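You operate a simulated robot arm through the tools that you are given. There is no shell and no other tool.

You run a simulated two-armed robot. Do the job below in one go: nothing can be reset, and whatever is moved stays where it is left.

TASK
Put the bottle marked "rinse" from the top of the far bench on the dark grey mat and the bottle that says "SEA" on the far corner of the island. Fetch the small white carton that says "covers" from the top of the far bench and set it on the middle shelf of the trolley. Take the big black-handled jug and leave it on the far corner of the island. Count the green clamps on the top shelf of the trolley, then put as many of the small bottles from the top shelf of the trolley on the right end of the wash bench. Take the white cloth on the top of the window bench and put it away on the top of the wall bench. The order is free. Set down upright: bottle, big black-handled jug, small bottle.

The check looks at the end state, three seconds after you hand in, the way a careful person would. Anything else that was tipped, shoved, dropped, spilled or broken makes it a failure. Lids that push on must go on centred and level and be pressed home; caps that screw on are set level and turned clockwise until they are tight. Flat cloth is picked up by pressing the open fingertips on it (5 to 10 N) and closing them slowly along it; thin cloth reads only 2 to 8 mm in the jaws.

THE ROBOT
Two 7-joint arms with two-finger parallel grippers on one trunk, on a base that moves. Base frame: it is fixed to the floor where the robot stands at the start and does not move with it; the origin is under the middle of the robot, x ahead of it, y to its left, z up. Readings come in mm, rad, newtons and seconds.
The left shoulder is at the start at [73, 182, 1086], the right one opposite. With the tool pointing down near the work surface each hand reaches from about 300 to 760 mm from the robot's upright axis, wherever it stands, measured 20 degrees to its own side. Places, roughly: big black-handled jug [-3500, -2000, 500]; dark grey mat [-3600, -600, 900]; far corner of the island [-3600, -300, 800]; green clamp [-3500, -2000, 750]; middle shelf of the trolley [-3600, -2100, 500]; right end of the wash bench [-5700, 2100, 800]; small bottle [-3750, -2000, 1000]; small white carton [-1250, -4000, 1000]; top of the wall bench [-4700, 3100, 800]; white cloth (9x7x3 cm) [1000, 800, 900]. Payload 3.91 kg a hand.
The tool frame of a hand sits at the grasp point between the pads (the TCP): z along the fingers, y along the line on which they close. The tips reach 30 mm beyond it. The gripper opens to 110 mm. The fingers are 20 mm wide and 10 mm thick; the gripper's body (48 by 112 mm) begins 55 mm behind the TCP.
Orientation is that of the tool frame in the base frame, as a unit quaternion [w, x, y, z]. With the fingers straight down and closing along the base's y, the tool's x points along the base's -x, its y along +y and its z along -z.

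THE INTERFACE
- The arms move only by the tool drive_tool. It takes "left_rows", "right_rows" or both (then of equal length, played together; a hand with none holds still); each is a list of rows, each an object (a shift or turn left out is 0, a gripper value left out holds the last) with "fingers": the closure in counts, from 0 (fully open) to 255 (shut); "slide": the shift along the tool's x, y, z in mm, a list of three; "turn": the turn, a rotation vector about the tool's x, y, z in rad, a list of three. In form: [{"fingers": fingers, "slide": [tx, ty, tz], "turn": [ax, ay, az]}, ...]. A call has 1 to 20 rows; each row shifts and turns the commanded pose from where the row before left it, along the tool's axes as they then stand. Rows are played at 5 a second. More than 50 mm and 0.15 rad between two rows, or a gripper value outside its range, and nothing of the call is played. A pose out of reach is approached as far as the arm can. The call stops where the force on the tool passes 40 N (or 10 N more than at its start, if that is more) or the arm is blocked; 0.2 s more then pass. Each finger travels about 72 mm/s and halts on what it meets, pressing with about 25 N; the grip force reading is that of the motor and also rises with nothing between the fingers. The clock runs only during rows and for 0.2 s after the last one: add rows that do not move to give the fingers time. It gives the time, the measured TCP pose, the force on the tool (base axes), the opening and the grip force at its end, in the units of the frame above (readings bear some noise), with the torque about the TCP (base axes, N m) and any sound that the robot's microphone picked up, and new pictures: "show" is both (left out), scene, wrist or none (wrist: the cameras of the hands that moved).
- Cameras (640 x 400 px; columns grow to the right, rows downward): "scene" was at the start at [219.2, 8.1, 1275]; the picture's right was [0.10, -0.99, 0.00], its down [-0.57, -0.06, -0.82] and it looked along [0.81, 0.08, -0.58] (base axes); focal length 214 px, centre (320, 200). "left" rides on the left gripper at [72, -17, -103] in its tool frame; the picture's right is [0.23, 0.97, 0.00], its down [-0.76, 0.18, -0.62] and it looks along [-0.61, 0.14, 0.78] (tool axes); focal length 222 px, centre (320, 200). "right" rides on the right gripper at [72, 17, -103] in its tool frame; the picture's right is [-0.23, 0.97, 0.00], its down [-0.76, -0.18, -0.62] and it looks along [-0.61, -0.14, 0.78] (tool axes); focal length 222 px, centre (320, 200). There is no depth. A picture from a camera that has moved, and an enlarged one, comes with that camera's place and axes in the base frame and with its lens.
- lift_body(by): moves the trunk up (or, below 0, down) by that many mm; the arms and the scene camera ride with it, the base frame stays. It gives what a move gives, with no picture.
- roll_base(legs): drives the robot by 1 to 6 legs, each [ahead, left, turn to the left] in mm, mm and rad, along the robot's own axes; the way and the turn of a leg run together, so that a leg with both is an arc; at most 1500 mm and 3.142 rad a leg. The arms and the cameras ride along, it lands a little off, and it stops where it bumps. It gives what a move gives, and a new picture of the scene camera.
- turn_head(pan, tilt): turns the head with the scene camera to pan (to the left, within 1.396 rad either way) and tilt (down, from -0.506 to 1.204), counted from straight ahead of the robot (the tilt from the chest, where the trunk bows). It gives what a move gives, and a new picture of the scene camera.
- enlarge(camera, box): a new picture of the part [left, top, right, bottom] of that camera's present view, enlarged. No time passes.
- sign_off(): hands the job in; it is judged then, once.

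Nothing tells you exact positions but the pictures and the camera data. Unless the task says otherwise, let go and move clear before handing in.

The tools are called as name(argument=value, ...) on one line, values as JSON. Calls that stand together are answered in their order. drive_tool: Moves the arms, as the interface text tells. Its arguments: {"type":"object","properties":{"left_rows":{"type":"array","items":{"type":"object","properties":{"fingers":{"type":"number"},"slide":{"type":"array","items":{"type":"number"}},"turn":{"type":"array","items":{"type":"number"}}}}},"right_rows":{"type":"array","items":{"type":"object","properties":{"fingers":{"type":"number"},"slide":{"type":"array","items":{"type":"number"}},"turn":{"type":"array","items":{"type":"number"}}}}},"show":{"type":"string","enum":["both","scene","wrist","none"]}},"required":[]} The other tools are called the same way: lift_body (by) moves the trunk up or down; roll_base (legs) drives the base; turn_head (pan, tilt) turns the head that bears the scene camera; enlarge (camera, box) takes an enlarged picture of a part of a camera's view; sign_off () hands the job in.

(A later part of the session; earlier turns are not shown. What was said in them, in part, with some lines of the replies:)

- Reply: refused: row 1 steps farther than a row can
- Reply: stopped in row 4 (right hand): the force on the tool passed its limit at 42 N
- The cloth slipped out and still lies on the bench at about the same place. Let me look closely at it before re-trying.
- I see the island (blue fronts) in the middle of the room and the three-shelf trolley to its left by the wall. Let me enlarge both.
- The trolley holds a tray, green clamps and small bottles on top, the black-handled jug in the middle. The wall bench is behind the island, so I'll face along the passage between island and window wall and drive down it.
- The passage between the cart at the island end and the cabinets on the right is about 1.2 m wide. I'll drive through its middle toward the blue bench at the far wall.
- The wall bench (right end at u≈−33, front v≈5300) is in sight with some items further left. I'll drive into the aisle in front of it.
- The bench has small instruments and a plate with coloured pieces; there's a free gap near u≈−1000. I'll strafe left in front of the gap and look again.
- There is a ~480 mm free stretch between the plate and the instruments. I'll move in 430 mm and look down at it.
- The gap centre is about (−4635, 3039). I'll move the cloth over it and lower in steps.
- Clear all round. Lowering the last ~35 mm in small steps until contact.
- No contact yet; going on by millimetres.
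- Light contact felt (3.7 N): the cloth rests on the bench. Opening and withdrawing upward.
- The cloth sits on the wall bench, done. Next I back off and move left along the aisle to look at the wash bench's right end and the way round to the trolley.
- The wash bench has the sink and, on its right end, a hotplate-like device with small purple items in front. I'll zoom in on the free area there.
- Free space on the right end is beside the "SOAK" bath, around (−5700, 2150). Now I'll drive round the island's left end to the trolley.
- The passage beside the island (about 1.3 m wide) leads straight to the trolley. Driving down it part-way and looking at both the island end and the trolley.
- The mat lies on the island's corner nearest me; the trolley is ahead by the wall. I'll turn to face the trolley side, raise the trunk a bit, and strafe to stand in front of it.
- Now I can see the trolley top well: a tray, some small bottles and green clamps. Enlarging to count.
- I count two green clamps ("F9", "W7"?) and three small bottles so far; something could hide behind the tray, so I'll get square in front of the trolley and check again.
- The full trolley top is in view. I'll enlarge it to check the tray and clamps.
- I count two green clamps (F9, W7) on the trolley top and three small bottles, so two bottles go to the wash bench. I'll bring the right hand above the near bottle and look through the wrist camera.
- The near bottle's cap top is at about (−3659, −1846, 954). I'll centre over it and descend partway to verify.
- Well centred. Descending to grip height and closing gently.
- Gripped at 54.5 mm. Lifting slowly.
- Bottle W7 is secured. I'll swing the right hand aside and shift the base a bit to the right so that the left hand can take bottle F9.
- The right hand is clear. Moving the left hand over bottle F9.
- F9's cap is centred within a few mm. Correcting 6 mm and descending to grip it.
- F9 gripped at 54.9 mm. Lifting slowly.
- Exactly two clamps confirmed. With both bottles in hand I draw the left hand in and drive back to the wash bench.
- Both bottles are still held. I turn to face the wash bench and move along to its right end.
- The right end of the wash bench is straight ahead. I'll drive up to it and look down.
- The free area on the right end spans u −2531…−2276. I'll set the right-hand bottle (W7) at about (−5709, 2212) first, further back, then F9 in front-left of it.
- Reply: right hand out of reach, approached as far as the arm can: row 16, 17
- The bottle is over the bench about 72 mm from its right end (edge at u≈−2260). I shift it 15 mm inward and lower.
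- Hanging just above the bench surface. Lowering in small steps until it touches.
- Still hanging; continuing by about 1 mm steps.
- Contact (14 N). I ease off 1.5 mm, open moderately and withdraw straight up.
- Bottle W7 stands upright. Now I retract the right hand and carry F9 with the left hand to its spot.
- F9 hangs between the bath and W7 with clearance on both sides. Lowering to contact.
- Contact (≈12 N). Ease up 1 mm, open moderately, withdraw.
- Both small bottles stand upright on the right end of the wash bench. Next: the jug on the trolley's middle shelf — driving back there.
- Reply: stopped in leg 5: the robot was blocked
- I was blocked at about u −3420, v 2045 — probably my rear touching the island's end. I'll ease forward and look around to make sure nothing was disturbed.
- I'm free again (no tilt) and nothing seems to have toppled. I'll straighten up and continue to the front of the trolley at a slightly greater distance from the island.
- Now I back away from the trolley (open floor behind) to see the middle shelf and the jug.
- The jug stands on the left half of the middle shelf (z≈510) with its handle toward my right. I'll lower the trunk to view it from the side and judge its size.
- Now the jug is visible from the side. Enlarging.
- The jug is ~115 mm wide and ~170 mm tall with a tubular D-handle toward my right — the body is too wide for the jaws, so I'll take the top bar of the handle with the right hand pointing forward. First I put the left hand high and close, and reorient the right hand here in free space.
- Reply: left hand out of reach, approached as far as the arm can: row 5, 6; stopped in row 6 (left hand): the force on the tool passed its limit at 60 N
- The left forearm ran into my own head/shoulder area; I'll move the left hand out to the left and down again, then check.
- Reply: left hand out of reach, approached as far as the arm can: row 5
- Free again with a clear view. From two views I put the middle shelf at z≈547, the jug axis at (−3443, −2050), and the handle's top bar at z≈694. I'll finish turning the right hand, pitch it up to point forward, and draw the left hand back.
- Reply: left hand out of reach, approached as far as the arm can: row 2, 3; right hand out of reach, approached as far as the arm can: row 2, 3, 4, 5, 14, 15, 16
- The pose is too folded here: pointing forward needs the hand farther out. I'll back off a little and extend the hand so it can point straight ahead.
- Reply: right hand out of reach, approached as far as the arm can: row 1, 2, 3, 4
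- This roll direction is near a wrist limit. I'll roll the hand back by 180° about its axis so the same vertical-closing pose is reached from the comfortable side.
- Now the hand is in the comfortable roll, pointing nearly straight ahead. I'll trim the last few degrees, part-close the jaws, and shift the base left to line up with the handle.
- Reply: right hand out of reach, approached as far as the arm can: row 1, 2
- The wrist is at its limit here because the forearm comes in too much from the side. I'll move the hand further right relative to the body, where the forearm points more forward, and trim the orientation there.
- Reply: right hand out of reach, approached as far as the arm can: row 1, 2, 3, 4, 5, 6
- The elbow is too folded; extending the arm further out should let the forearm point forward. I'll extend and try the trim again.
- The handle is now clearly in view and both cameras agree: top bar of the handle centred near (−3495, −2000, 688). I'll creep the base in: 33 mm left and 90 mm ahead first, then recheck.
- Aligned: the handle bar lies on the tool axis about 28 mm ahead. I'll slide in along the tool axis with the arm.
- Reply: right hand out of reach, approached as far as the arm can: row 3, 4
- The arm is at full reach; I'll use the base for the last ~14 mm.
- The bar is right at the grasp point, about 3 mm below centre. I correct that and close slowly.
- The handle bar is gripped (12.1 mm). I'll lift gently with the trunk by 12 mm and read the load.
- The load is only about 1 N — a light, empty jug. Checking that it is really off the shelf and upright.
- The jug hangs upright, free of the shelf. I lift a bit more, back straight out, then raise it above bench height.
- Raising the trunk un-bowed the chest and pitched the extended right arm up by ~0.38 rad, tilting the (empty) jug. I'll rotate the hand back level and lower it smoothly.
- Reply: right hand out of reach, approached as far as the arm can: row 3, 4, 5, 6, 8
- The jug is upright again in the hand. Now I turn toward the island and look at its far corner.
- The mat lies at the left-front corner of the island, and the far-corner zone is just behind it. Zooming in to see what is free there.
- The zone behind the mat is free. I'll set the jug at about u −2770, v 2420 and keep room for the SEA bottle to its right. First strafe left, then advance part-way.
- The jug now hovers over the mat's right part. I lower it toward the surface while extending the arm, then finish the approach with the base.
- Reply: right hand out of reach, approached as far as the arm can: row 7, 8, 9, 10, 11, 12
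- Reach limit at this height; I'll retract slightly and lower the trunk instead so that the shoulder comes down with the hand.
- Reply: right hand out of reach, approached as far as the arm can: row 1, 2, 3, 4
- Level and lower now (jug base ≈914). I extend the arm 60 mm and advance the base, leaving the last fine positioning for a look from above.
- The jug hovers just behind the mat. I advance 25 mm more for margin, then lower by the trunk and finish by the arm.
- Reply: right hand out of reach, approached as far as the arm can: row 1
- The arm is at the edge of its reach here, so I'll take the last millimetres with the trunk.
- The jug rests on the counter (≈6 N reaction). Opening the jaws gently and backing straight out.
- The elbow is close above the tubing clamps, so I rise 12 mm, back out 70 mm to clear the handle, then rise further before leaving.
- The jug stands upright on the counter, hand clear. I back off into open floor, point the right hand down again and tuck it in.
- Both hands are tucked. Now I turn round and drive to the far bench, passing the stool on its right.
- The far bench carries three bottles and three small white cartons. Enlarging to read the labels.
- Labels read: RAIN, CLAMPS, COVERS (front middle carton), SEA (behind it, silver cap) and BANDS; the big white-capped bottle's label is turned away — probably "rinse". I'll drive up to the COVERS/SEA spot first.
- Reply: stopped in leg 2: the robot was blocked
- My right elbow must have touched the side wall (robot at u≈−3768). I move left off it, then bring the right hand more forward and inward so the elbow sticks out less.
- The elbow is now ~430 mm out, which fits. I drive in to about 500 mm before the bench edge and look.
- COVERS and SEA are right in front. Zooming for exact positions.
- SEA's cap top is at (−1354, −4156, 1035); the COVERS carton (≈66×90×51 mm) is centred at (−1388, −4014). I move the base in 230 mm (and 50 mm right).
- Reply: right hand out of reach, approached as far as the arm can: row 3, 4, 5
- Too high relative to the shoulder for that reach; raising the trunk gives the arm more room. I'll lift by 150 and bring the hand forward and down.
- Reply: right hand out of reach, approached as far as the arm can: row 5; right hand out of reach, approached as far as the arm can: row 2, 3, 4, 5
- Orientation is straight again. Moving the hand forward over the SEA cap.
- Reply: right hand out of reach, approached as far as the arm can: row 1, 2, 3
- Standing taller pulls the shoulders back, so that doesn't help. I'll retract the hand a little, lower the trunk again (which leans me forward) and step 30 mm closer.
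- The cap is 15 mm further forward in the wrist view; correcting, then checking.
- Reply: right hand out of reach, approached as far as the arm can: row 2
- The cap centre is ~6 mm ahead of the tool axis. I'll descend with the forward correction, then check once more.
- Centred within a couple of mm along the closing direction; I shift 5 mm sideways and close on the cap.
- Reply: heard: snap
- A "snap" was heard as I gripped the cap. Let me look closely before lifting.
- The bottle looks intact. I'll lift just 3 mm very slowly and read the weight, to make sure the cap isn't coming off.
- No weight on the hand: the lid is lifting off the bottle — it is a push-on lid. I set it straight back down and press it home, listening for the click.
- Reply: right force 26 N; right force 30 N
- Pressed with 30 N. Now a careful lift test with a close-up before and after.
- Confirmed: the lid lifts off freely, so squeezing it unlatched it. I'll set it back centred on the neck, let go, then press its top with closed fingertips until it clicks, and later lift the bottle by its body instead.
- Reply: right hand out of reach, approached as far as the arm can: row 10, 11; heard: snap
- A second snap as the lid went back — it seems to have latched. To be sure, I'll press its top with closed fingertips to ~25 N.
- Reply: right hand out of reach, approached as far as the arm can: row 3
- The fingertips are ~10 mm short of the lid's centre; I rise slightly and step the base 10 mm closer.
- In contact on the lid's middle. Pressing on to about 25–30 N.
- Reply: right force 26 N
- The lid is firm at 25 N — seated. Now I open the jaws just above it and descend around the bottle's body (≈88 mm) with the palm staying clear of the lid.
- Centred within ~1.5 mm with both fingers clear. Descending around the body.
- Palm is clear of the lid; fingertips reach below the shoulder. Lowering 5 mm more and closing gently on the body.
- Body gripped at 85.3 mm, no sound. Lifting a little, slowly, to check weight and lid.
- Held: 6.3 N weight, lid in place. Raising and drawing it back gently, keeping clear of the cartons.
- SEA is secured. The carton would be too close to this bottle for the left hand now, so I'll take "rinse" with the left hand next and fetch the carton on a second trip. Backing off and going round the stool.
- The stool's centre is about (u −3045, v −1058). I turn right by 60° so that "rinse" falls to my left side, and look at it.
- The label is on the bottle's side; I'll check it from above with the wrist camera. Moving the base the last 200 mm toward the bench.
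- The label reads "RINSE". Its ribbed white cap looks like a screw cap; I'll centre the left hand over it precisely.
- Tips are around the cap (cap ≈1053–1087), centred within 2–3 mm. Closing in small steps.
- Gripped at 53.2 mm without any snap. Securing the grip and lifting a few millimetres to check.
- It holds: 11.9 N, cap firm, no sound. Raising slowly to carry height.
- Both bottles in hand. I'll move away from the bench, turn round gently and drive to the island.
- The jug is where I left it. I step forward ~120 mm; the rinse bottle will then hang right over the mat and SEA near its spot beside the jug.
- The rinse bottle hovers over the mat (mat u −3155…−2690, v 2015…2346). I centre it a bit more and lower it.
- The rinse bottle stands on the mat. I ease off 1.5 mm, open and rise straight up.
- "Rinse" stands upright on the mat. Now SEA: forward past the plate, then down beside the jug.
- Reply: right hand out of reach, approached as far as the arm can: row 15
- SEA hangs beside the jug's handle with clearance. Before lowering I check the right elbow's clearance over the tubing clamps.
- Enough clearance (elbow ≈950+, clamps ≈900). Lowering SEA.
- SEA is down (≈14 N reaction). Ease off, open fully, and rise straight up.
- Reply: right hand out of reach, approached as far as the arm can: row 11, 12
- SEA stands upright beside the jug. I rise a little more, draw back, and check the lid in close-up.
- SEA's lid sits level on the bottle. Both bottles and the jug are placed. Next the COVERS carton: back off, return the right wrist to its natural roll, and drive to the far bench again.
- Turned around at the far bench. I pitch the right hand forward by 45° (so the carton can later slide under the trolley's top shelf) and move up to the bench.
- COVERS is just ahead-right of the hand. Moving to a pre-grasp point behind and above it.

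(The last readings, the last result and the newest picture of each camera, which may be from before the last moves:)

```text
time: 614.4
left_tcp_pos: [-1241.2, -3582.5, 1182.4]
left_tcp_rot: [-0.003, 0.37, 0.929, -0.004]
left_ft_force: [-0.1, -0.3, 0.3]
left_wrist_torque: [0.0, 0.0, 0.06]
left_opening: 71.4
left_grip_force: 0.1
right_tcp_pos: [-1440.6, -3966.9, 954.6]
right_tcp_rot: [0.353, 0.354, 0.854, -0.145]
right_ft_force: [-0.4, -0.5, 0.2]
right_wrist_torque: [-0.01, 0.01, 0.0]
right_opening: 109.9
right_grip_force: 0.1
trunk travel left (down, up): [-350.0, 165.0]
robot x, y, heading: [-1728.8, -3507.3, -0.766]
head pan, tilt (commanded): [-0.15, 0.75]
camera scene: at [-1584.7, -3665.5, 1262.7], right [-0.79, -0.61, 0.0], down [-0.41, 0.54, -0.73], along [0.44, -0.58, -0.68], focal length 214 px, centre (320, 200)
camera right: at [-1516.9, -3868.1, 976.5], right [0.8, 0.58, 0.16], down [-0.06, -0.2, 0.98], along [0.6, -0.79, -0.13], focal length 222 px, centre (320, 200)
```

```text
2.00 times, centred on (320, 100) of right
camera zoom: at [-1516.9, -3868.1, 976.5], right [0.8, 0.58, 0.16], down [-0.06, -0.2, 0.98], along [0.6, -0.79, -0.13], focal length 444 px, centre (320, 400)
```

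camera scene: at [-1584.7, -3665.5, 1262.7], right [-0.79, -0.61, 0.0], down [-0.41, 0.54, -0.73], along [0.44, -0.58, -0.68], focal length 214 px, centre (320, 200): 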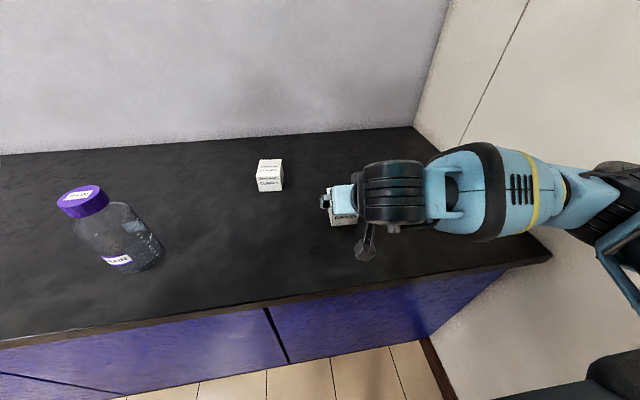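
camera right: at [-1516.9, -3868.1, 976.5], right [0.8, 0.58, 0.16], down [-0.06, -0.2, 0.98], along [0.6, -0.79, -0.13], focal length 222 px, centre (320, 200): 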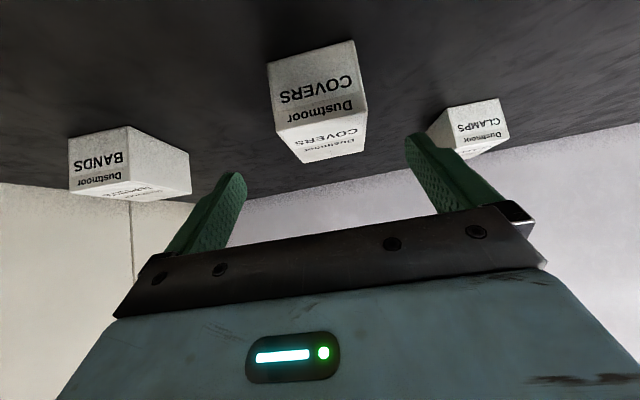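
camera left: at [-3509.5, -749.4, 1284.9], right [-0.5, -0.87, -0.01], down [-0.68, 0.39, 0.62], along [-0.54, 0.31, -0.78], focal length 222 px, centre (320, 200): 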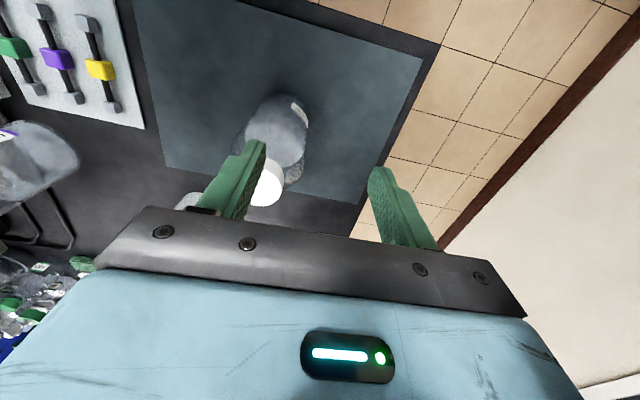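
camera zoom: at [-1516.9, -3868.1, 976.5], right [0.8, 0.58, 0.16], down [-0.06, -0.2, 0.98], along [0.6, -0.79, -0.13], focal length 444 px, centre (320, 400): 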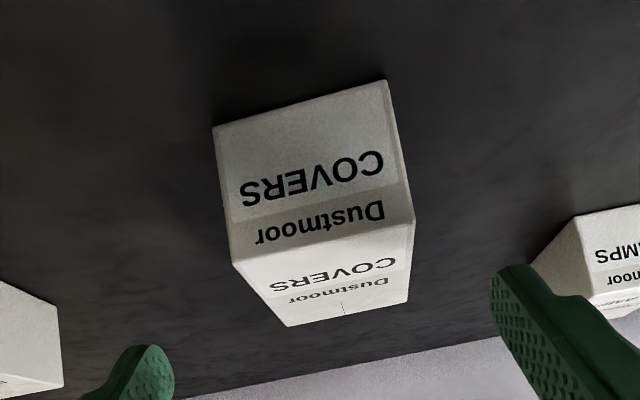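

Carton centre refined to (−1384, −4016.5), axes nearly aligned. Moving in along the tool axis.

drive_tool(right_rows=[{"slide": [-2, 2.5, 15], "turn": [0.0155, 0, 0.0156]}, {"slide": [-2, 2, 22]}, {"slide": [0, 0, 25]}, {"slide": [0, 0, 22]}, {"slide": [0, 0, 16]}, {}, {}])

```text
time: 616.0
left_tcp_pos: [-1240.9, -3581.7, 1182.8]
left_tcp_rot: [-0.003, 0.37, 0.929, -0.003]
left_ft_force: [-0.1, 0.1, 0.6]
left_wrist_torque: [-0.01, -0.01, 0.02]
left_opening: 71.3
left_grip_force: 0.0
right_tcp_pos: [-1382.5, -4012.1, 889.1]
right_tcp_rot: [0.352, 0.362, 0.85, -0.148]
right_ft_force: [-0.3, 0.1, 0.0]
right_wrist_torque: [0.01, 0.0, -0.03]
right_opening: 109.8
right_grip_force: 0.1
trunk travel left (down, up): [-350.0, 165.0]
robot x, y, heading: [-1726.4, -3507.1, -0.769]
head pan, tilt (commanded): [-0.15, 0.75]
camera scene: at [-1584.6, -3665.5, 1262.7], right [-0.79, -0.61, 0.0], down [-0.41, 0.54, -0.73], along [0.44, -0.58, -0.68], focal length 214 px, centre (320, 200)
camera right: at [-1457.1, -3913.6, 910.7], right [0.81, 0.56, 0.16], down [-0.06, -0.2, 0.98], along [0.58, -0.81, -0.13], focal length 222 px, centre (320, 200)
```

scene: 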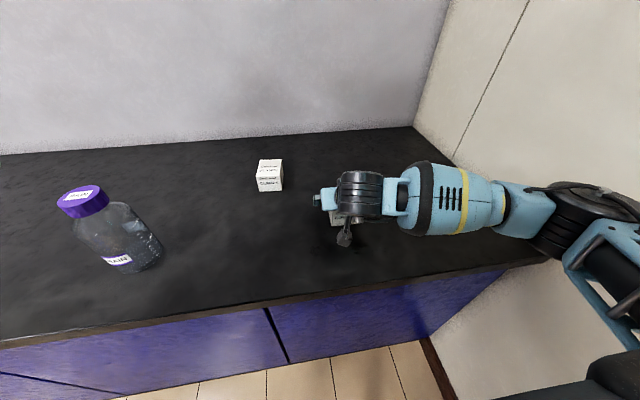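
right: 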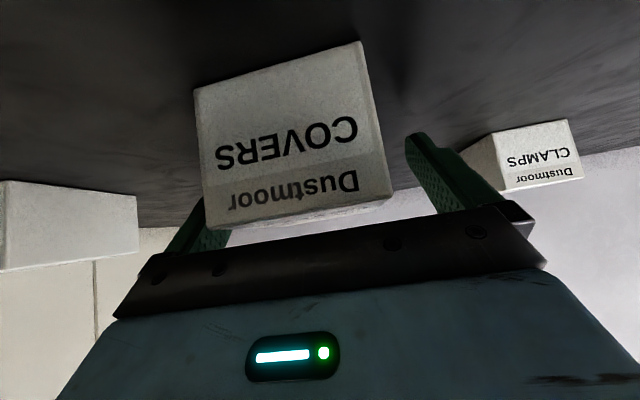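

The carton is between the fingers. Closing gently.

drive_tool(right_rows=[{"slide": [0, 0, 2]}, {"fingers": 40}, {"fingers": 70}, {"fingers": 85}, {"fingers": 95}, {"fingers": 102}, {"fingers": 110}, {"fingers": 125}, {"fingers": 160}, {"fingers": 255}, {}, {}], show="wrist")

```text
time: 618.6
left_tcp_pos: [-1240.9, -3581.8, 1183.1]
left_tcp_rot: [-0.002, 0.37, 0.929, -0.004]
left_ft_force: [0.3, 0.4, -0.9]
left_wrist_torque: [0.01, 0.01, -0.03]
left_opening: 70.9
left_grip_force: 0.0
right_tcp_pos: [-1381.3, -4014.5, 887.8]
right_tcp_rot: [0.352, 0.362, 0.85, -0.148]
right_ft_force: [0.9, 0.6, 1.0]
right_wrist_torque: [0.03, 0.03, 0.01]
right_opening: 65.6
right_grip_force: 25.0
trunk travel left (down, up): [-350.0, 165.0]
robot x, y, heading: [-1728.8, -3506.9, -0.767]
head pan, tilt (commanded): [-0.15, 0.75]
camera right: at [-1455.6, -3915.0, 909.3], right [0.81, 0.56, 0.16], down [-0.06, -0.2, 0.98], along [0.58, -0.81, -0.13], focal length 222 px, centre (320, 200)
```

right: 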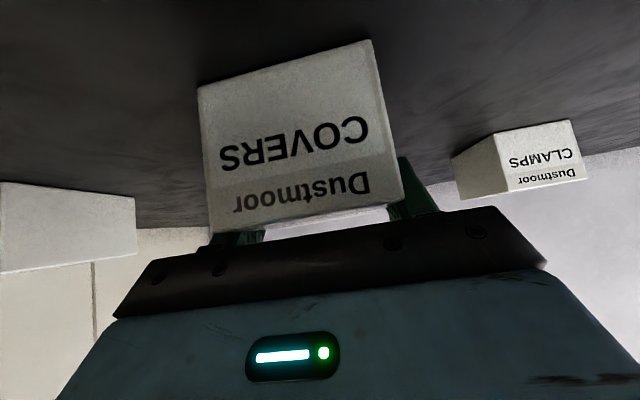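

Gripped at 65.6 mm. Lifting straight up slowly, then back.

drive_tool(right_rows=[{"slide": [-1.4, 0, -1.4]}, {"slide": [-2.8, 0, -2.8]}, {"slide": [-4, 0, -4]}, {"slide": [-5, 0, -5]}, {"slide": [-6, 0, -6]}, {"slide": [-7, 0, -7]}, {"slide": [-8, 0, -8]}, {"slide": [-8, 0, -8]}, {"slide": [-8, 0, -8]}, {"slide": [-8, 0, -8]}, {"slide": [-7, 0, -8]}, {"slide": [-6, 0, -8]}, {"slide": [-4, 0, -10]}, {"slide": [0, 0, -10]}, {"slide": [0, 0, -6]}, {}])

```text
time: 622.0
left_tcp_pos: [-1240.0, -3582.3, 1183.2]
left_tcp_rot: [-0.002, 0.37, 0.929, -0.003]
left_ft_force: [0.4, 0.4, 0.3]
left_wrist_torque: [0.01, 0.03, 0.01]
left_opening: 70.9
left_grip_force: 0.0
right_tcp_pos: [-1395.8, -4002.7, 1013.1]
right_tcp_rot: [0.352, 0.362, 0.85, -0.148]
right_ft_force: [-0.3, 0.5, -0.6]
right_wrist_torque: [0.02, -0.03, -0.02]
right_opening: 65.7
right_grip_force: 25.2
trunk travel left (down, up): [-350.0, 165.0]
robot x, y, heading: [-1727.9, -3507.2, -0.768]
head pan, tilt (commanded): [-0.15, 0.75]
camera scene: at [-1584.6, -3665.5, 1262.7], right [-0.79, -0.61, 0.0], down [-0.41, 0.54, -0.73], along [0.44, -0.58, -0.68], focal length 214 px, centre (320, 200)
camera right: at [-1470.0, -3902.7, 1033.3], right [0.81, 0.56, 0.16], down [-0.06, -0.2, 0.98], along [0.58, -0.81, -0.13], focal length 222 px, centre (320, 200)
```

scene: 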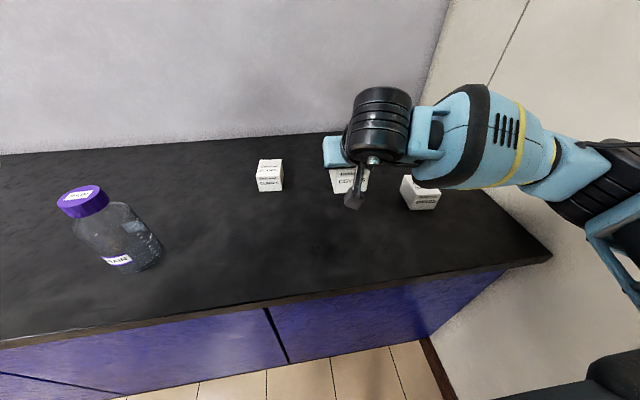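
right: 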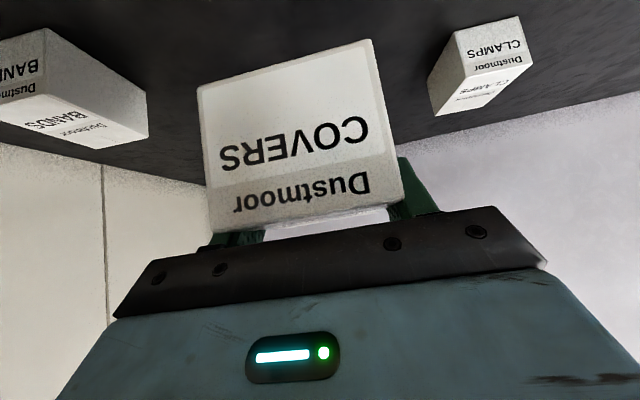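

The carton is held; the other cartons are untouched. Driving back to the trolley.

roll_base(legs=[[-450, 0, 0], [-700, 400, 0], [-900, 330, 0], [0, 0, -0.8], [0, 0, -0.765]])

turn_head(pan=0.0, tilt=0.6)

```text
time: 637.2
left_tcp_pos: [-2763.1, -2059.4, 1181.9]
left_tcp_rot: [-0.005, 0.917, 0.4, -0.001]
left_ft_force: [0.6, 0.6, 0.0]
left_wrist_torque: [0.0, -0.03, 0.03]
left_opening: 71.3
left_grip_force: 0.0
right_tcp_pos: [-3185.3, -1910.8, 1011.1]
right_tcp_rot: [0.145, 0.856, 0.349, -0.353]
right_ft_force: [0.9, -0.5, -1.2]
right_wrist_torque: [-0.04, 0.04, -0.04]
right_opening: 65.8
right_grip_force: 25.2
trunk travel left (down, up): [-350.0, 165.0]
robot x, y, heading: [-2695.4, -1572.1, -2.331]
head pan, tilt (commanded): [-0.15, 0.75]
camera scene: at [-2849.1, -1719.4, 1262.7], right [-0.62, 0.79, 0.0], down [0.54, 0.42, -0.73], along [-0.58, -0.45, -0.68], focal length 214 px, centre (320, 200)
```

scene: 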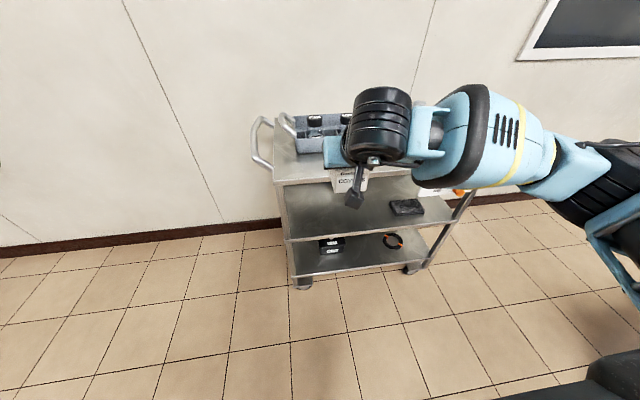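

```text
time: 638.0
left_tcp_pos: [-2763.6, -2061.0, 1181.5]
left_tcp_rot: [-0.004, 0.917, 0.4, -0.001]
left_ft_force: [0.0, -0.1, 0.3]
left_wrist_torque: [-0.03, 0.01, 0.0]
left_opening: 71.1
left_grip_force: 0.2
right_tcp_pos: [-3185.3, -1909.9, 1011.8]
right_tcp_rot: [0.145, 0.856, 0.349, -0.353]
right_ft_force: [0.1, -0.7, -0.8]
right_wrist_torque: [-0.04, -0.01, -0.02]
right_opening: 65.6
right_grip_force: 24.9
trunk travel left (down, up): [-350.0, 165.0]
robot x, y, heading: [-2693.9, -1570.4, -2.325]
head pan, tilt (commanded): [0.0, 0.6]
camera scene: at [-2844.5, -1732.6, 1275.5], right [-0.73, 0.69, 0.0], down [0.39, 0.41, -0.82], along [-0.57, -0.6, -0.57], focal length 214 px, centre (320, 200)
```

scene: 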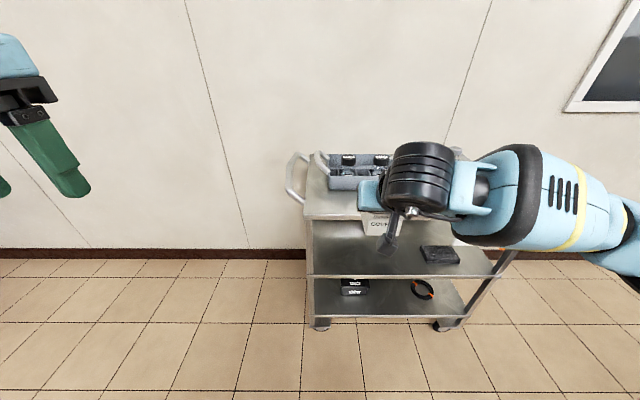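

I back off a little, extend the hand, and lower the trunk so the carton comes to middle-shelf height in free space.

roll_base(legs=[[-150, -155, -0.006]])

drive_tool(right_rows=[{"slide": [-5, 0, 5]}, {"slide": [-10, 0, 10]}, {"slide": [-14, 0, 14]}, {"slide": [-15, 0, 15]}, {"slide": [-15, 0, 15]}, {"slide": [-13, 0, 13]}, {"slide": [-8, 0, 8]}, {"slide": [-4, 0, 4]}, {}], show="none")

lift_body(by=-150)

lift_body(by=-150)

turn_head(pan=-0.1, tilt=0.45)

```text
time: 640.0
left_tcp_pos: [-2778.8, -1846.0, 1181.8]
left_tcp_rot: [-0.004, 0.917, 0.398, -0.002]
left_ft_force: [0.0, -0.2, -0.3]
left_wrist_torque: [-0.01, 0.01, -0.03]
left_opening: 71.0
left_grip_force: 0.0
right_tcp_pos: [-3201.7, -1695.0, 1011.4]
right_tcp_rot: [0.145, 0.856, 0.348, -0.353]
right_ft_force: [-0.4, 0.0, -1.3]
right_wrist_torque: [0.0, 0.03, 0.0]
right_opening: 65.7
right_grip_force: 24.9
trunk travel left (down, up): [-350.0, 165.0]
robot x, y, heading: [-2713.5, -1356.0, -2.336]
head pan, tilt (commanded): [0.0, 0.6]
camera scene: at [-2859.9, -1517.1, 1275.6], right [-0.72, 0.69, 0.0], down [0.39, 0.41, -0.83], along [-0.57, -0.6, -0.56], focal length 214 px, centre (320, 200)
```

scene: 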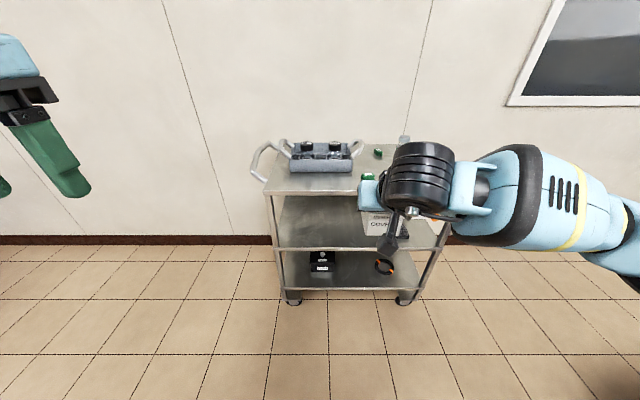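

```text
time: 642.0
left_tcp_pos: [-2778.9, -1846.2, 1182.7]
left_tcp_rot: [-0.005, 0.917, 0.398, -0.001]
left_ft_force: [0.2, 0.1, -0.1]
left_wrist_torque: [-0.01, -0.02, -0.01]
left_opening: 71.4
left_grip_force: 0.1
right_tcp_pos: [-3286.2, -1777.0, 1011.6]
right_tcp_rot: [0.145, 0.856, 0.347, -0.354]
right_ft_force: [0.8, 0.0, -1.2]
right_wrist_torque: [0.04, 0.01, 0.01]
right_opening: 65.8
right_grip_force: 24.5
trunk travel left (down, up): [-350.0, 165.0]
robot x, y, heading: [-2709.9, -1358.1, -2.328]
head pan, tilt (commanded): [0.0, 0.6]
```

```text
time: 643.7
left_tcp_pos: [-2779.5, -1846.5, 1032.1]
left_tcp_rot: [-0.004, 0.917, 0.399, -0.001]
left_ft_force: [-0.5, 0.6, -0.6]
left_wrist_torque: [0.03, -0.02, -0.01]
left_opening: 71.5
left_grip_force: 0.1
right_tcp_pos: [-3286.4, -1775.0, 862.5]
right_tcp_rot: [0.147, 0.856, 0.348, -0.354]
right_ft_force: [-0.1, 0.2, -0.5]
right_wrist_torque: [-0.01, 0.01, -0.02]
right_opening: 65.9
right_grip_force: 24.8
trunk travel left (down, up): [-200.0, 315.0]
robot x, y, heading: [-2706.4, -1357.0, -2.337]
head pan, tilt (commanded): [0.0, 0.6]
```

```text
time: 645.5
left_tcp_pos: [-2815.3, -1883.4, 832.2]
left_tcp_rot: [-0.03, 0.916, 0.397, 0.056]
left_ft_force: [-0.1, -0.5, 0.0]
left_wrist_torque: [-0.02, 0.03, 0.0]
left_opening: 71.2
left_grip_force: 0.0
right_tcp_pos: [-3285.9, -1776.3, 712.3]
right_tcp_rot: [0.146, 0.856, 0.348, -0.353]
right_ft_force: [0.2, -0.1, -0.9]
right_wrist_torque: [-0.03, 0.02, 0.01]
right_opening: 65.9
right_grip_force: 24.8
trunk travel left (down, up): [-50.0, 465.0]
robot x, y, heading: [-2706.0, -1358.2, -2.333]
head pan, tilt (commanded): [0.0, 0.6]
```

```text
time: 646.2
left_tcp_pos: [-2815.7, -1882.5, 831.6]
left_tcp_rot: [-0.03, 0.915, 0.397, 0.056]
left_ft_force: [0.5, -0.3, 0.1]
left_wrist_torque: [0.0, 0.02, 0.0]
left_opening: 71.4
left_grip_force: 0.1
right_tcp_pos: [-3286.7, -1776.1, 711.4]
right_tcp_rot: [0.146, 0.856, 0.348, -0.354]
right_ft_force: [0.2, 0.2, -0.4]
right_wrist_torque: [-0.01, -0.01, 0.0]
right_opening: 65.6
right_grip_force: 25.0
trunk travel left (down, up): [-50.0, 465.0]
robot x, y, heading: [-2708.9, -1358.3, -2.328]
head pan, tilt (commanded): [-0.099, 0.45]
camera scene: at [-2940.9, -1589.1, 960.4], right [-0.65, 0.76, 0.0], down [0.33, 0.28, -0.9], along [-0.68, -0.59, -0.44], focal length 214 px, centre (320, 200)
```

scene: 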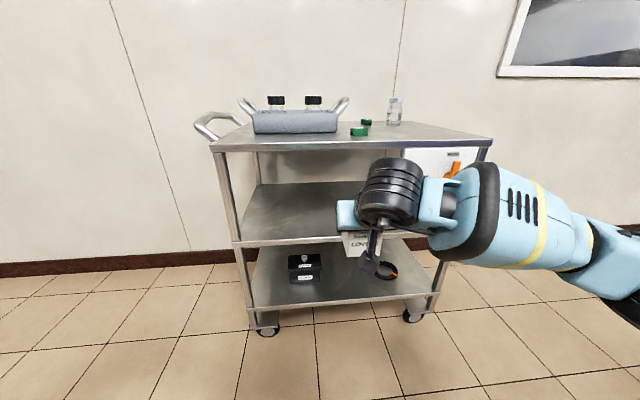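

The carton keeps its pose. Shelf surface ≈546 (from the jug data). I lower the hand further to about 620 before sliding in.

lift_body(by=-45)

drive_tool(right_rows=[{"slide": [3, 0, 3]}, {"slide": [6, 0, 6]}, {"slide": [7, 0, 7]}, {"slide": [7, 0, 7]}, {"slide": [6, 0, 6]}, {"slide": [4, 0, 4]}, {}])

```text
time: 647.1
left_tcp_pos: [-2815.4, -1883.0, 785.7]
left_tcp_rot: [-0.029, 0.915, 0.398, 0.055]
left_ft_force: [0.2, 0.5, -0.4]
left_wrist_torque: [0.04, -0.02, 0.0]
left_opening: 71.4
left_grip_force: 0.0
right_tcp_pos: [-3286.1, -1775.1, 667.4]
right_tcp_rot: [0.144, 0.857, 0.347, -0.353]
right_ft_force: [0.0, -0.2, 0.3]
right_wrist_torque: [-0.03, 0.01, 0.02]
right_opening: 65.8
right_grip_force: 24.9
trunk travel left (down, up): [-5.0, 510.0]
robot x, y, heading: [-2710.7, -1353.1, -2.33]
head pan, tilt (commanded): [-0.099, 0.45]
```

```text
time: 648.7
left_tcp_pos: [-2813.9, -1882.8, 785.7]
left_tcp_rot: [-0.03, 0.915, 0.399, 0.056]
left_ft_force: [-0.6, 0.2, 0.1]
left_wrist_torque: [0.0, 0.0, -0.03]
left_opening: 71.2
left_grip_force: 0.0
right_tcp_pos: [-3285.8, -1777.6, 619.1]
right_tcp_rot: [0.144, 0.857, 0.347, -0.353]
right_ft_force: [-0.3, -0.5, -1.1]
right_wrist_torque: [-0.01, 0.0, 0.05]
right_opening: 65.9
right_grip_force: 25.5
trunk travel left (down, up): [-5.0, 510.0]
robot x, y, heading: [-2710.0, -1354.8, -2.34]
head pan, tilt (commanded): [-0.099, 0.45]
camera scene: at [-2946.8, -1595.3, 926.3], right [-0.65, 0.76, 0.0], down [0.33, 0.28, -0.9], along [-0.68, -0.59, -0.44], focal length 214 px, centre (320, 200)
camera right: at [-3184.6, -1704.2, 640.6], right [0.56, -0.81, 0.16], down [-0.2, 0.06, 0.98], along [-0.8, -0.58, -0.13], focal length 222 px, centre (320, 200)
```

scene: 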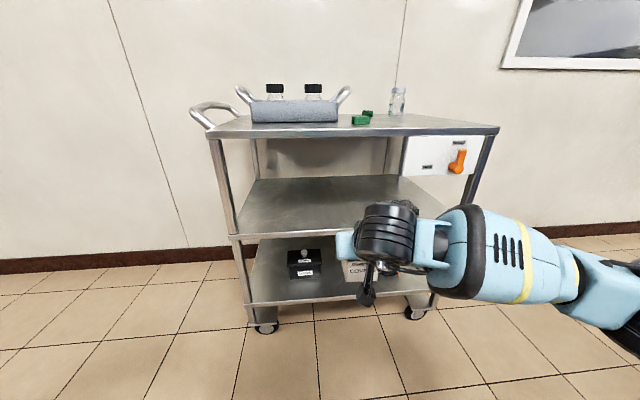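
right: 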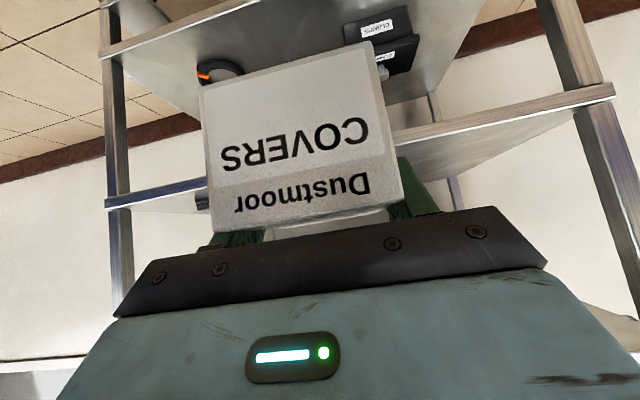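

The carton is ~35 mm above shelf height, lined up with the shelf's middle. Creeping in with the base.

roll_base(legs=[[150, 0, 0]])

enlarge(camera="right", box=[0, 0, 640, 400])

```text
time: 650.0
left_tcp_pos: [-2915.6, -1988.1, 786.5]
left_tcp_rot: [-0.03, 0.915, 0.397, 0.056]
left_ft_force: [-0.2, 0.0, 0.3]
left_wrist_torque: [-0.02, 0.02, 0.0]
left_opening: 71.3
left_grip_force: 0.0
right_tcp_pos: [-3385.9, -1882.7, 619.0]
right_tcp_rot: [0.145, 0.856, 0.347, -0.353]
right_ft_force: [0.6, 0.1, -1.8]
right_wrist_torque: [0.0, 0.04, 0.01]
right_opening: 65.7
right_grip_force: 24.6
trunk travel left (down, up): [-5.0, 510.0]
robot x, y, heading: [-2804.8, -1458.7, -2.333]
head pan, tilt (commanded): [-0.099, 0.45]
camera scene: at [-3047.3, -1700.6, 926.2], right [-0.65, 0.76, 0.0], down [0.33, 0.28, -0.9], along [-0.68, -0.59, -0.44], focal length 214 px, centre (320, 200)
```

scene: 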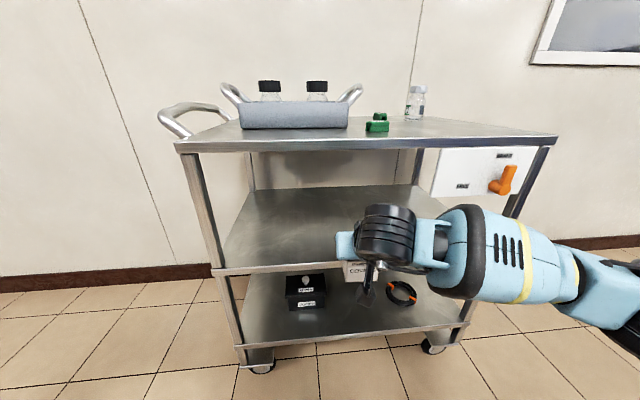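

```text
1.00 times, centred on (320, 200) of right (not enlarged: the box is as wide or as high as the picture)
camera zoom: at [-3285.0, -1809.5, 640.6], right [0.56, -0.81, 0.16], down [-0.2, 0.06, 0.98], along [-0.8, -0.58, -0.13], focal length 222 px, centre (320, 200)
```

zoom: 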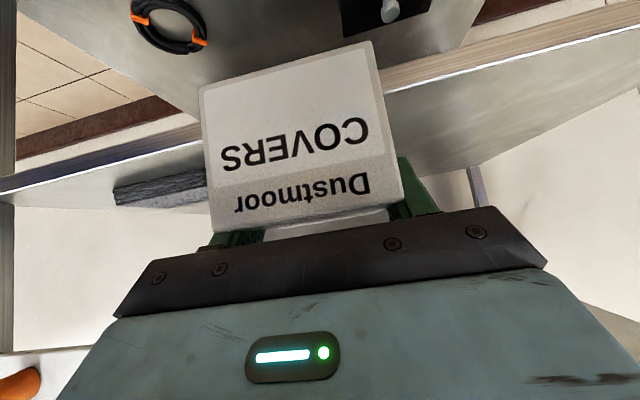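

I lower 17 mm more first (gives the wrist more room under the top shelf), then go in further.

drive_tool(right_rows=[{"slide": [3, 0, 3]}, {"slide": [5, 0, 5]}, {"slide": [4, 0, 4]}, {}], show="none")

roll_base(legs=[[60, 0, 0]])

turn_head(pan=0.1, tilt=0.4)

enlarge(camera="right", box=[0, 0, 640, 400])

```text
time: 651.0
left_tcp_pos: [-2914.7, -1988.2, 787.4]
left_tcp_rot: [-0.03, 0.915, 0.397, 0.057]
left_ft_force: [0.8, 0.1, 0.7]
left_wrist_torque: [0.02, -0.02, -0.02]
left_opening: 71.0
left_grip_force: 0.1
right_tcp_pos: [-3385.3, -1883.6, 603.0]
right_tcp_rot: [0.145, 0.856, 0.347, -0.353]
right_ft_force: [-0.4, -0.8, -0.3]
right_wrist_torque: [0.03, 0.02, 0.01]
right_opening: 65.7
right_grip_force: 25.1
trunk travel left (down, up): [-5.0, 510.0]
robot x, y, heading: [-2805.6, -1464.1, -2.339]
head pan, tilt (commanded): [-0.099, 0.45]
```

```text
time: 652.0
left_tcp_pos: [-2956.6, -2030.6, 786.7]
left_tcp_rot: [-0.03, 0.915, 0.398, 0.057]
left_ft_force: [-0.3, -0.2, -0.5]
left_wrist_torque: [0.01, -0.02, 0.01]
left_opening: 71.3
left_grip_force: 0.1
right_tcp_pos: [-3425.1, -1927.0, 603.4]
right_tcp_rot: [0.145, 0.856, 0.348, -0.354]
right_ft_force: [0.1, 0.4, -1.4]
right_wrist_torque: [-0.05, 0.0, 0.0]
right_opening: 65.8
right_grip_force: 24.8
trunk travel left (down, up): [-5.0, 510.0]
robot x, y, heading: [-2851.5, -1502.7, -2.331]
head pan, tilt (commanded): [-0.099, 0.45]
camera scene: at [-3088.0, -1744.0, 926.1], right [-0.65, 0.76, 0.0], down [0.33, 0.28, -0.9], along [-0.68, -0.59, -0.44], focal length 214 px, centre (320, 200)
```

scene: 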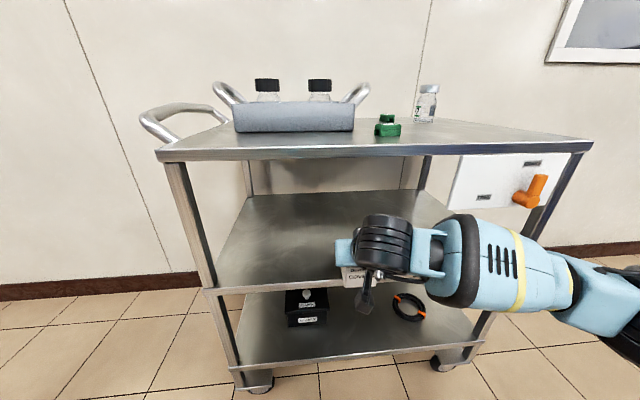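

```text
time: 652.7
left_tcp_pos: [-2956.9, -2030.3, 786.4]
left_tcp_rot: [-0.03, 0.915, 0.398, 0.056]
left_ft_force: [-0.5, -0.4, -1.1]
left_wrist_torque: [-0.01, 0.0, 0.0]
left_opening: 71.2
left_grip_force: 0.1
right_tcp_pos: [-3425.8, -1926.1, 603.8]
right_tcp_rot: [0.145, 0.856, 0.348, -0.354]
right_ft_force: [0.1, -0.6, -1.8]
right_wrist_torque: [-0.02, 0.01, 0.03]
right_opening: 65.9
right_grip_force: 25.5
trunk travel left (down, up): [-5.0, 510.0]
robot x, y, heading: [-2847.8, -1504.6, -2.329]
head pan, tilt (commanded): [0.099, 0.4]
camera scene: at [-3075.1, -1756.9, 930.9], right [-0.79, 0.61, 0.0], down [0.24, 0.31, -0.92], along [-0.57, -0.73, -0.39], focal length 214 px, centre (320, 200)
```

scene: 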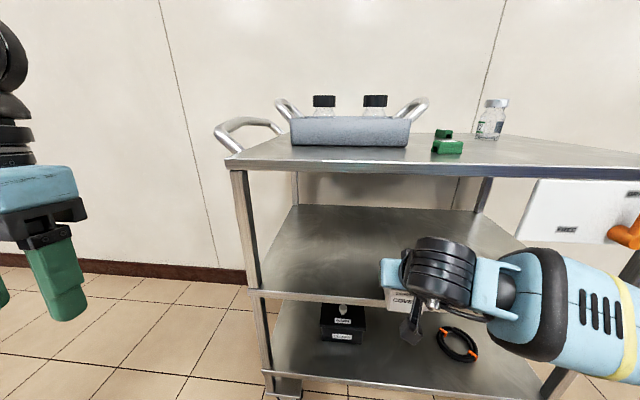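

```text
1.00 times, centred on (320, 200) of right (not enlarged: the box is as wide or as high as the picture)
camera zoom: at [-3324.9, -1853.8, 624.5], right [0.56, -0.81, 0.16], down [-0.2, 0.06, 0.98], along [-0.8, -0.58, -0.13], focal length 222 px, centre (320, 200)
```

zoom: 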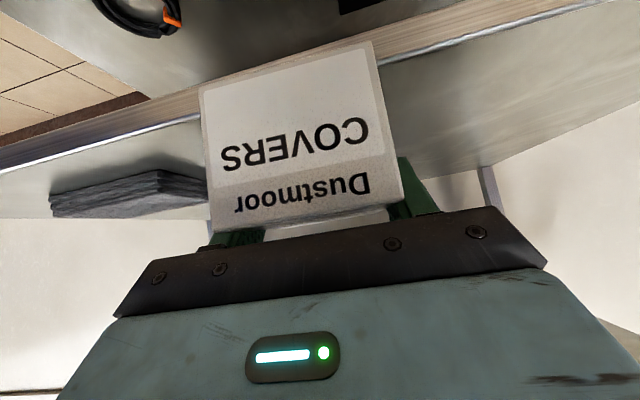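

Good clearance under the top shelf. Going in the last 60 mm.

roll_base(legs=[[60, 0, 0]])

enlarge(camera="right", box=[0, 0, 640, 400])

```text
time: 653.7
left_tcp_pos: [-2996.6, -2073.3, 786.1]
left_tcp_rot: [-0.03, 0.915, 0.398, 0.057]
left_ft_force: [0.0, -0.4, 0.7]
left_wrist_torque: [-0.03, 0.01, 0.0]
left_opening: 71.3
left_grip_force: 0.1
right_tcp_pos: [-3465.8, -1969.1, 603.2]
right_tcp_rot: [0.146, 0.856, 0.348, -0.353]
right_ft_force: [-1.1, -0.3, -1.9]
right_wrist_torque: [0.03, 0.02, -0.01]
right_opening: 66.0
right_grip_force: 25.3
trunk travel left (down, up): [-5.0, 510.0]
robot x, y, heading: [-2889.7, -1545.7, -2.334]
head pan, tilt (commanded): [0.099, 0.4]
camera scene: at [-3115.2, -1799.1, 930.8], right [-0.79, 0.61, 0.0], down [0.24, 0.31, -0.92], along [-0.57, -0.73, -0.39], focal length 214 px, centre (320, 200)
```

scene: 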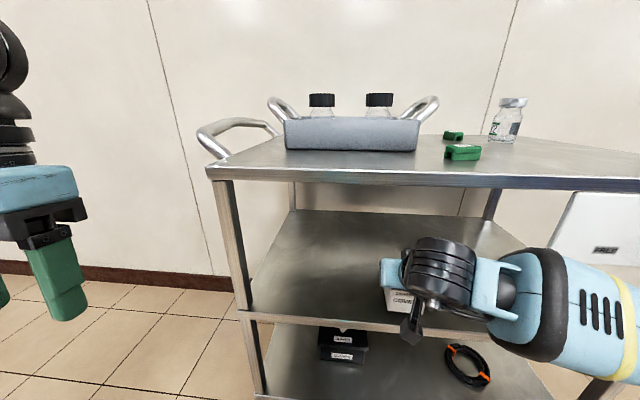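

```text
1.00 times, centred on (320, 200) of right (not enlarged: the box is as wide or as high as the picture)
camera zoom: at [-3365.0, -1896.0, 624.3], right [0.56, -0.81, 0.16], down [-0.2, 0.06, 0.98], along [-0.8, -0.58, -0.13], focal length 222 px, centre (320, 200)
```

zoom: 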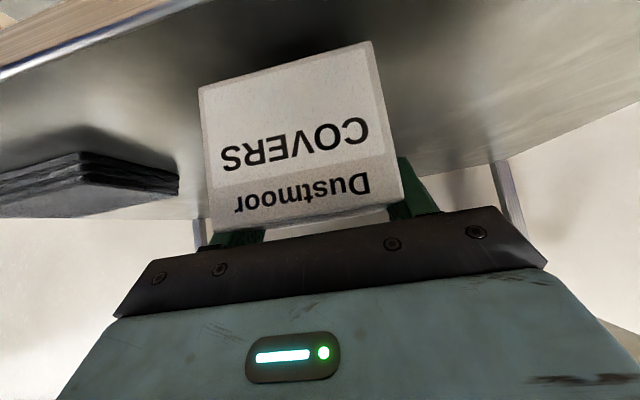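

The carton is over the shelf, well away from the dark stack. Lowering to contact.

drive_tool(right_rows=[{"slide": [2.8, 0, 2.8]}, {"slide": [2.8, 0, 2.8]}, {"slide": [2.1, 0, 2.1]}, {"slide": [1.4, 0, 1.4]}, {}], show="none")

```text
time: 654.9
left_tcp_pos: [-2995.8, -2074.4, 787.7]
left_tcp_rot: [-0.029, 0.915, 0.398, 0.056]
left_ft_force: [0.5, -0.5, 0.2]
left_wrist_torque: [-0.02, -0.04, 0.02]
left_opening: 71.1
left_grip_force: 0.1
right_tcp_pos: [-3466.3, -1969.4, 590.1]
right_tcp_rot: [0.146, 0.856, 0.348, -0.354]
right_ft_force: [-0.3, 0.2, -1.1]
right_wrist_torque: [0.01, -0.01, -0.04]
right_opening: 66.1
right_grip_force: 25.1
trunk travel left (down, up): [-5.0, 510.0]
robot x, y, heading: [-2890.0, -1544.9, -2.33]
head pan, tilt (commanded): [0.099, 0.4]
```

drive_tool(right_rows=[{"slide": [1.4, 0, 1.4]}, {"slide": [1.4, 0, 1.4]}, {"slide": [0.7, 0, 0.7]}, {}], show="none")

```text
time: 655.9
left_tcp_pos: [-2996.3, -2072.6, 786.7]
left_tcp_rot: [-0.029, 0.915, 0.399, 0.056]
left_ft_force: [0.0, 0.9, -0.5]
left_wrist_torque: [0.02, 0.01, -0.01]
left_opening: 71.5
left_grip_force: 0.1
right_tcp_pos: [-3464.6, -1968.4, 585.8]
right_tcp_rot: [0.146, 0.856, 0.348, -0.353]
right_ft_force: [-0.1, 0.9, -1.5]
right_wrist_torque: [0.02, 0.01, 0.02]
right_opening: 65.7
right_grip_force: 24.4
trunk travel left (down, up): [-5.0, 510.0]
robot x, y, heading: [-2888.7, -1548.6, -2.333]
head pan, tilt (commanded): [0.099, 0.4]
```

drive_tool(right_rows=[{"slide": [0.7, 0, 0.7]}, {"slide": [0.7, 0, 0.7]}, {"slide": [0.7, 0, 0.7]}, {}], show="none")

```text
time: 656.9
left_tcp_pos: [-2996.3, -2072.2, 786.6]
left_tcp_rot: [-0.03, 0.915, 0.399, 0.056]
left_ft_force: [0.5, 0.4, 0.0]
left_wrist_torque: [0.02, -0.01, 0.02]
left_opening: 71.3
left_grip_force: 0.0
right_tcp_pos: [-3465.9, -1968.5, 582.7]
right_tcp_rot: [0.145, 0.856, 0.347, -0.355]
right_ft_force: [-0.5, 1.1, 6.3]
right_wrist_torque: [0.48, -0.06, 0.12]
right_opening: 65.7
right_grip_force: 25.2
trunk travel left (down, up): [-5.0, 510.0]
robot x, y, heading: [-2888.5, -1545.0, -2.331]
head pan, tilt (commanded): [0.099, 0.4]
```

Contact at shelf height. Opening slightly and withdrawing along the tool axis.

drive_tool(right_rows=[{"slide": [-0.3, 0, -0.3]}, {"fingers": 98}, {"fingers": 90}, {"fingers": 80}, {"fingers": 70}, {}, {}, {"slide": [0, 0, -6]}, {"slide": [0, 0, -12]}, {"slide": [0, 0, -18]}, {"slide": [0, 0, -20]}, {"slide": [0, 0, -20]}, {"slide": [0, 0, -14]}, {}])

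```text
time: 659.9
left_tcp_pos: [-2995.0, -2072.9, 786.7]
left_tcp_rot: [-0.029, 0.915, 0.399, 0.056]
left_ft_force: [-0.2, -0.3, -0.3]
left_wrist_torque: [0.03, -0.02, 0.0]
left_opening: 71.3
left_grip_force: 0.0
right_tcp_pos: [-3420.0, -1924.9, 646.4]
right_tcp_rot: [0.145, 0.856, 0.349, -0.353]
right_ft_force: [0.3, 0.4, -0.7]
right_wrist_torque: [0.02, -0.03, 0.02]
right_opening: 79.7
right_grip_force: 0.0
trunk travel left (down, up): [-5.0, 510.0]
robot x, y, heading: [-2888.2, -1547.4, -2.333]
head pan, tilt (commanded): [0.099, 0.4]
camera scene: at [-3114.9, -1798.9, 931.0], right [-0.79, 0.61, 0.0], down [0.24, 0.31, -0.92], along [-0.57, -0.73, -0.39], focal length 214 px, centre (320, 200)
camera right: at [-3319.5, -1851.8, 667.7], right [0.56, -0.81, 0.16], down [-0.2, 0.06, 0.98], along [-0.8, -0.58, -0.13], focal length 222 px, centre (320, 200)
```

scene: 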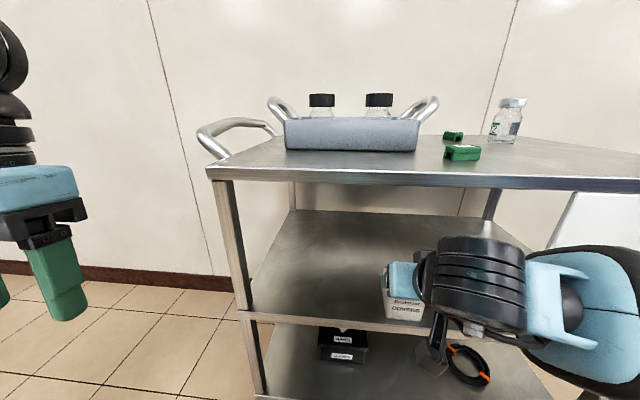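
right: 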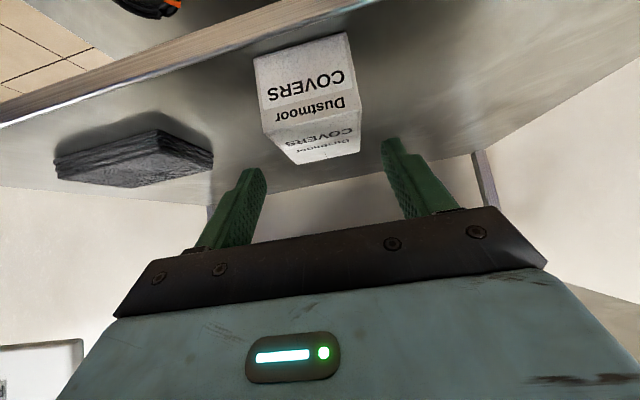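

The carton is on the middle shelf. I back the hand out and check its position.

roll_base(legs=[[-250, 0, 0]])

turn_head(pan=-0.1, tilt=0.45)

enlarge(camera="right", box=[160, 0, 480, 200])

```text
time: 661.7
left_tcp_pos: [-2827.2, -1895.4, 786.3]
left_tcp_rot: [-0.029, 0.915, 0.398, 0.056]
left_ft_force: [-0.1, -0.5, 0.6]
left_wrist_torque: [0.01, -0.01, -0.01]
left_opening: 71.3
left_grip_force: 0.0
right_tcp_pos: [-3251.6, -1749.1, 646.0]
right_tcp_rot: [0.145, 0.856, 0.348, -0.353]
right_ft_force: [0.0, 0.1, 0.3]
right_wrist_torque: [-0.01, -0.03, -0.01]
right_opening: 79.7
right_grip_force: 0.1
trunk travel left (down, up): [-5.0, 510.0]
robot x, y, heading: [-2721.5, -1369.9, -2.326]
head pan, tilt (commanded): [0.099, 0.4]
camera scene: at [-2946.5, -1622.0, 931.0], right [-0.79, 0.61, 0.0], down [0.24, 0.31, -0.92], along [-0.57, -0.73, -0.39], focal length 214 px, centre (320, 200)
```

scene: 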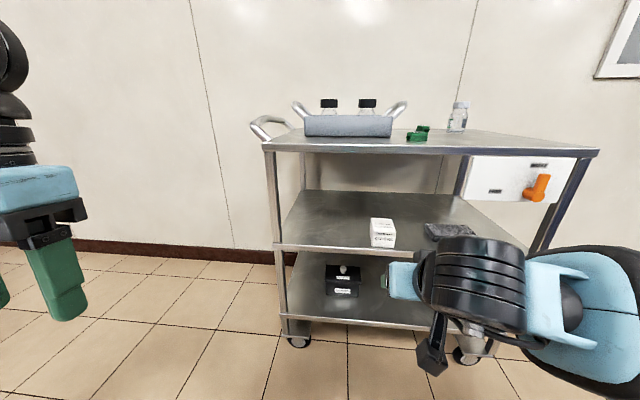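

```text
time: 662.4
left_tcp_pos: [-2827.1, -1895.4, 787.4]
left_tcp_rot: [-0.029, 0.915, 0.398, 0.055]
left_ft_force: [1.2, -0.2, -0.2]
left_wrist_torque: [0.03, 0.03, -0.01]
left_opening: 71.3
left_grip_force: 0.1
right_tcp_pos: [-3252.6, -1748.2, 645.4]
right_tcp_rot: [0.145, 0.856, 0.348, -0.353]
right_ft_force: [0.0, 0.0, 0.3]
right_wrist_torque: [0.01, 0.02, 0.01]
right_opening: 79.6
right_grip_force: 0.1
trunk travel left (down, up): [-5.0, 510.0]
robot x, y, heading: [-2718.9, -1370.0, -2.333]
head pan, tilt (commanded): [-0.099, 0.45]
camera scene: at [-2959.4, -1609.0, 926.3], right [-0.65, 0.76, 0.0], down [0.33, 0.28, -0.9], along [-0.68, -0.59, -0.44], focal length 214 px, centre (320, 200)
```

scene: 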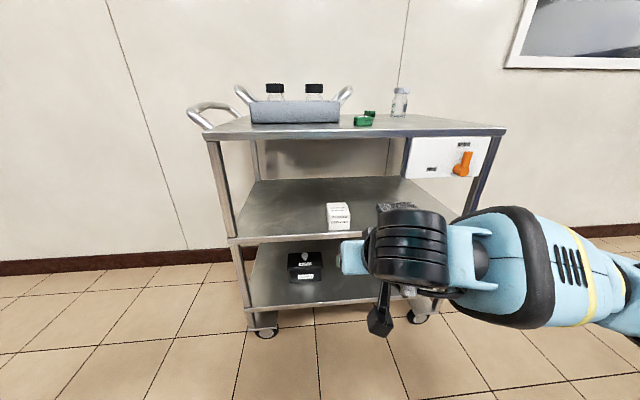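

```text
2.00 times, centred on (320, 100) of right
camera zoom: at [-3151.3, -1675.3, 667.6], right [0.57, -0.81, 0.16], down [-0.2, 0.06, 0.98], along [-0.8, -0.59, -0.13], focal length 444 px, centre (320, 400)
```

zoom: 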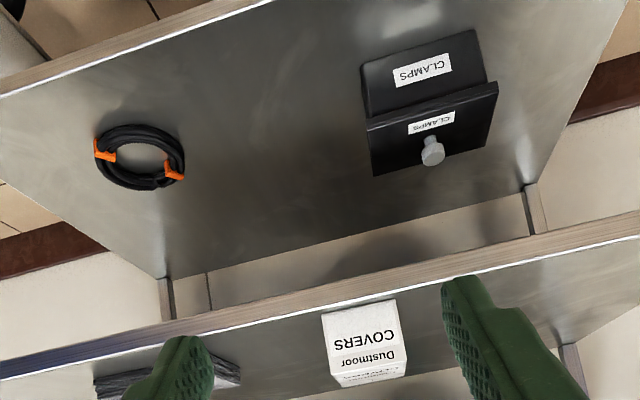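

The COVERS carton stands squarely on the middle shelf, and nothing else on the trolley has moved. All the placements are done: the cloth is on the wall bench, two small bottles are on the wash bench, "rinse" is on the mat, and the jug and SEA are on the island's far corner. Both hands are empty and clear, so I hand in.

sign_off()

```text
The job is handed in.
```

I've handed the job in, and everything ended up where you asked. I haven't seen the check's result.

- **"rinse" bottle:** it stands upright on the dark grey mat.
- **"SEA" bottle:** it stands upright on the far corner of the island, beside the jug.
- **"covers" carton:** it sits on the middle shelf of the trolley, near the front edge.
- **Black-handled jug:** it stands upright on the far corner of the island.
- **Small bottles:** I counted two green clamps on the trolley's top shelf, so two bottles (labelled W7 and F9) stand upright on the right end of the wash bench.
- **White cloth:** it lies on the top of the wall bench.

Some things went wrong on the way:

- **SEA lid came off:** gripping the lid popped it loose. I set it back and heard it snap. It then held firm when I pressed it with about 25 N and when I lifted the bottle by its body. I saw nothing spill.
- **Two bumps:** the base was stopped once at the island's end and once near the side wall, probably by my right elbow. Nothing I could see had moved or tipped.
- **Cloth slipped:** it slid out of the jaws on the first lift and stayed on the bench where it was. The second try held.
- **Jug tilted:** it tipped by about 0.4 rad in the hand while I was raising it. It was very light and looked empty.
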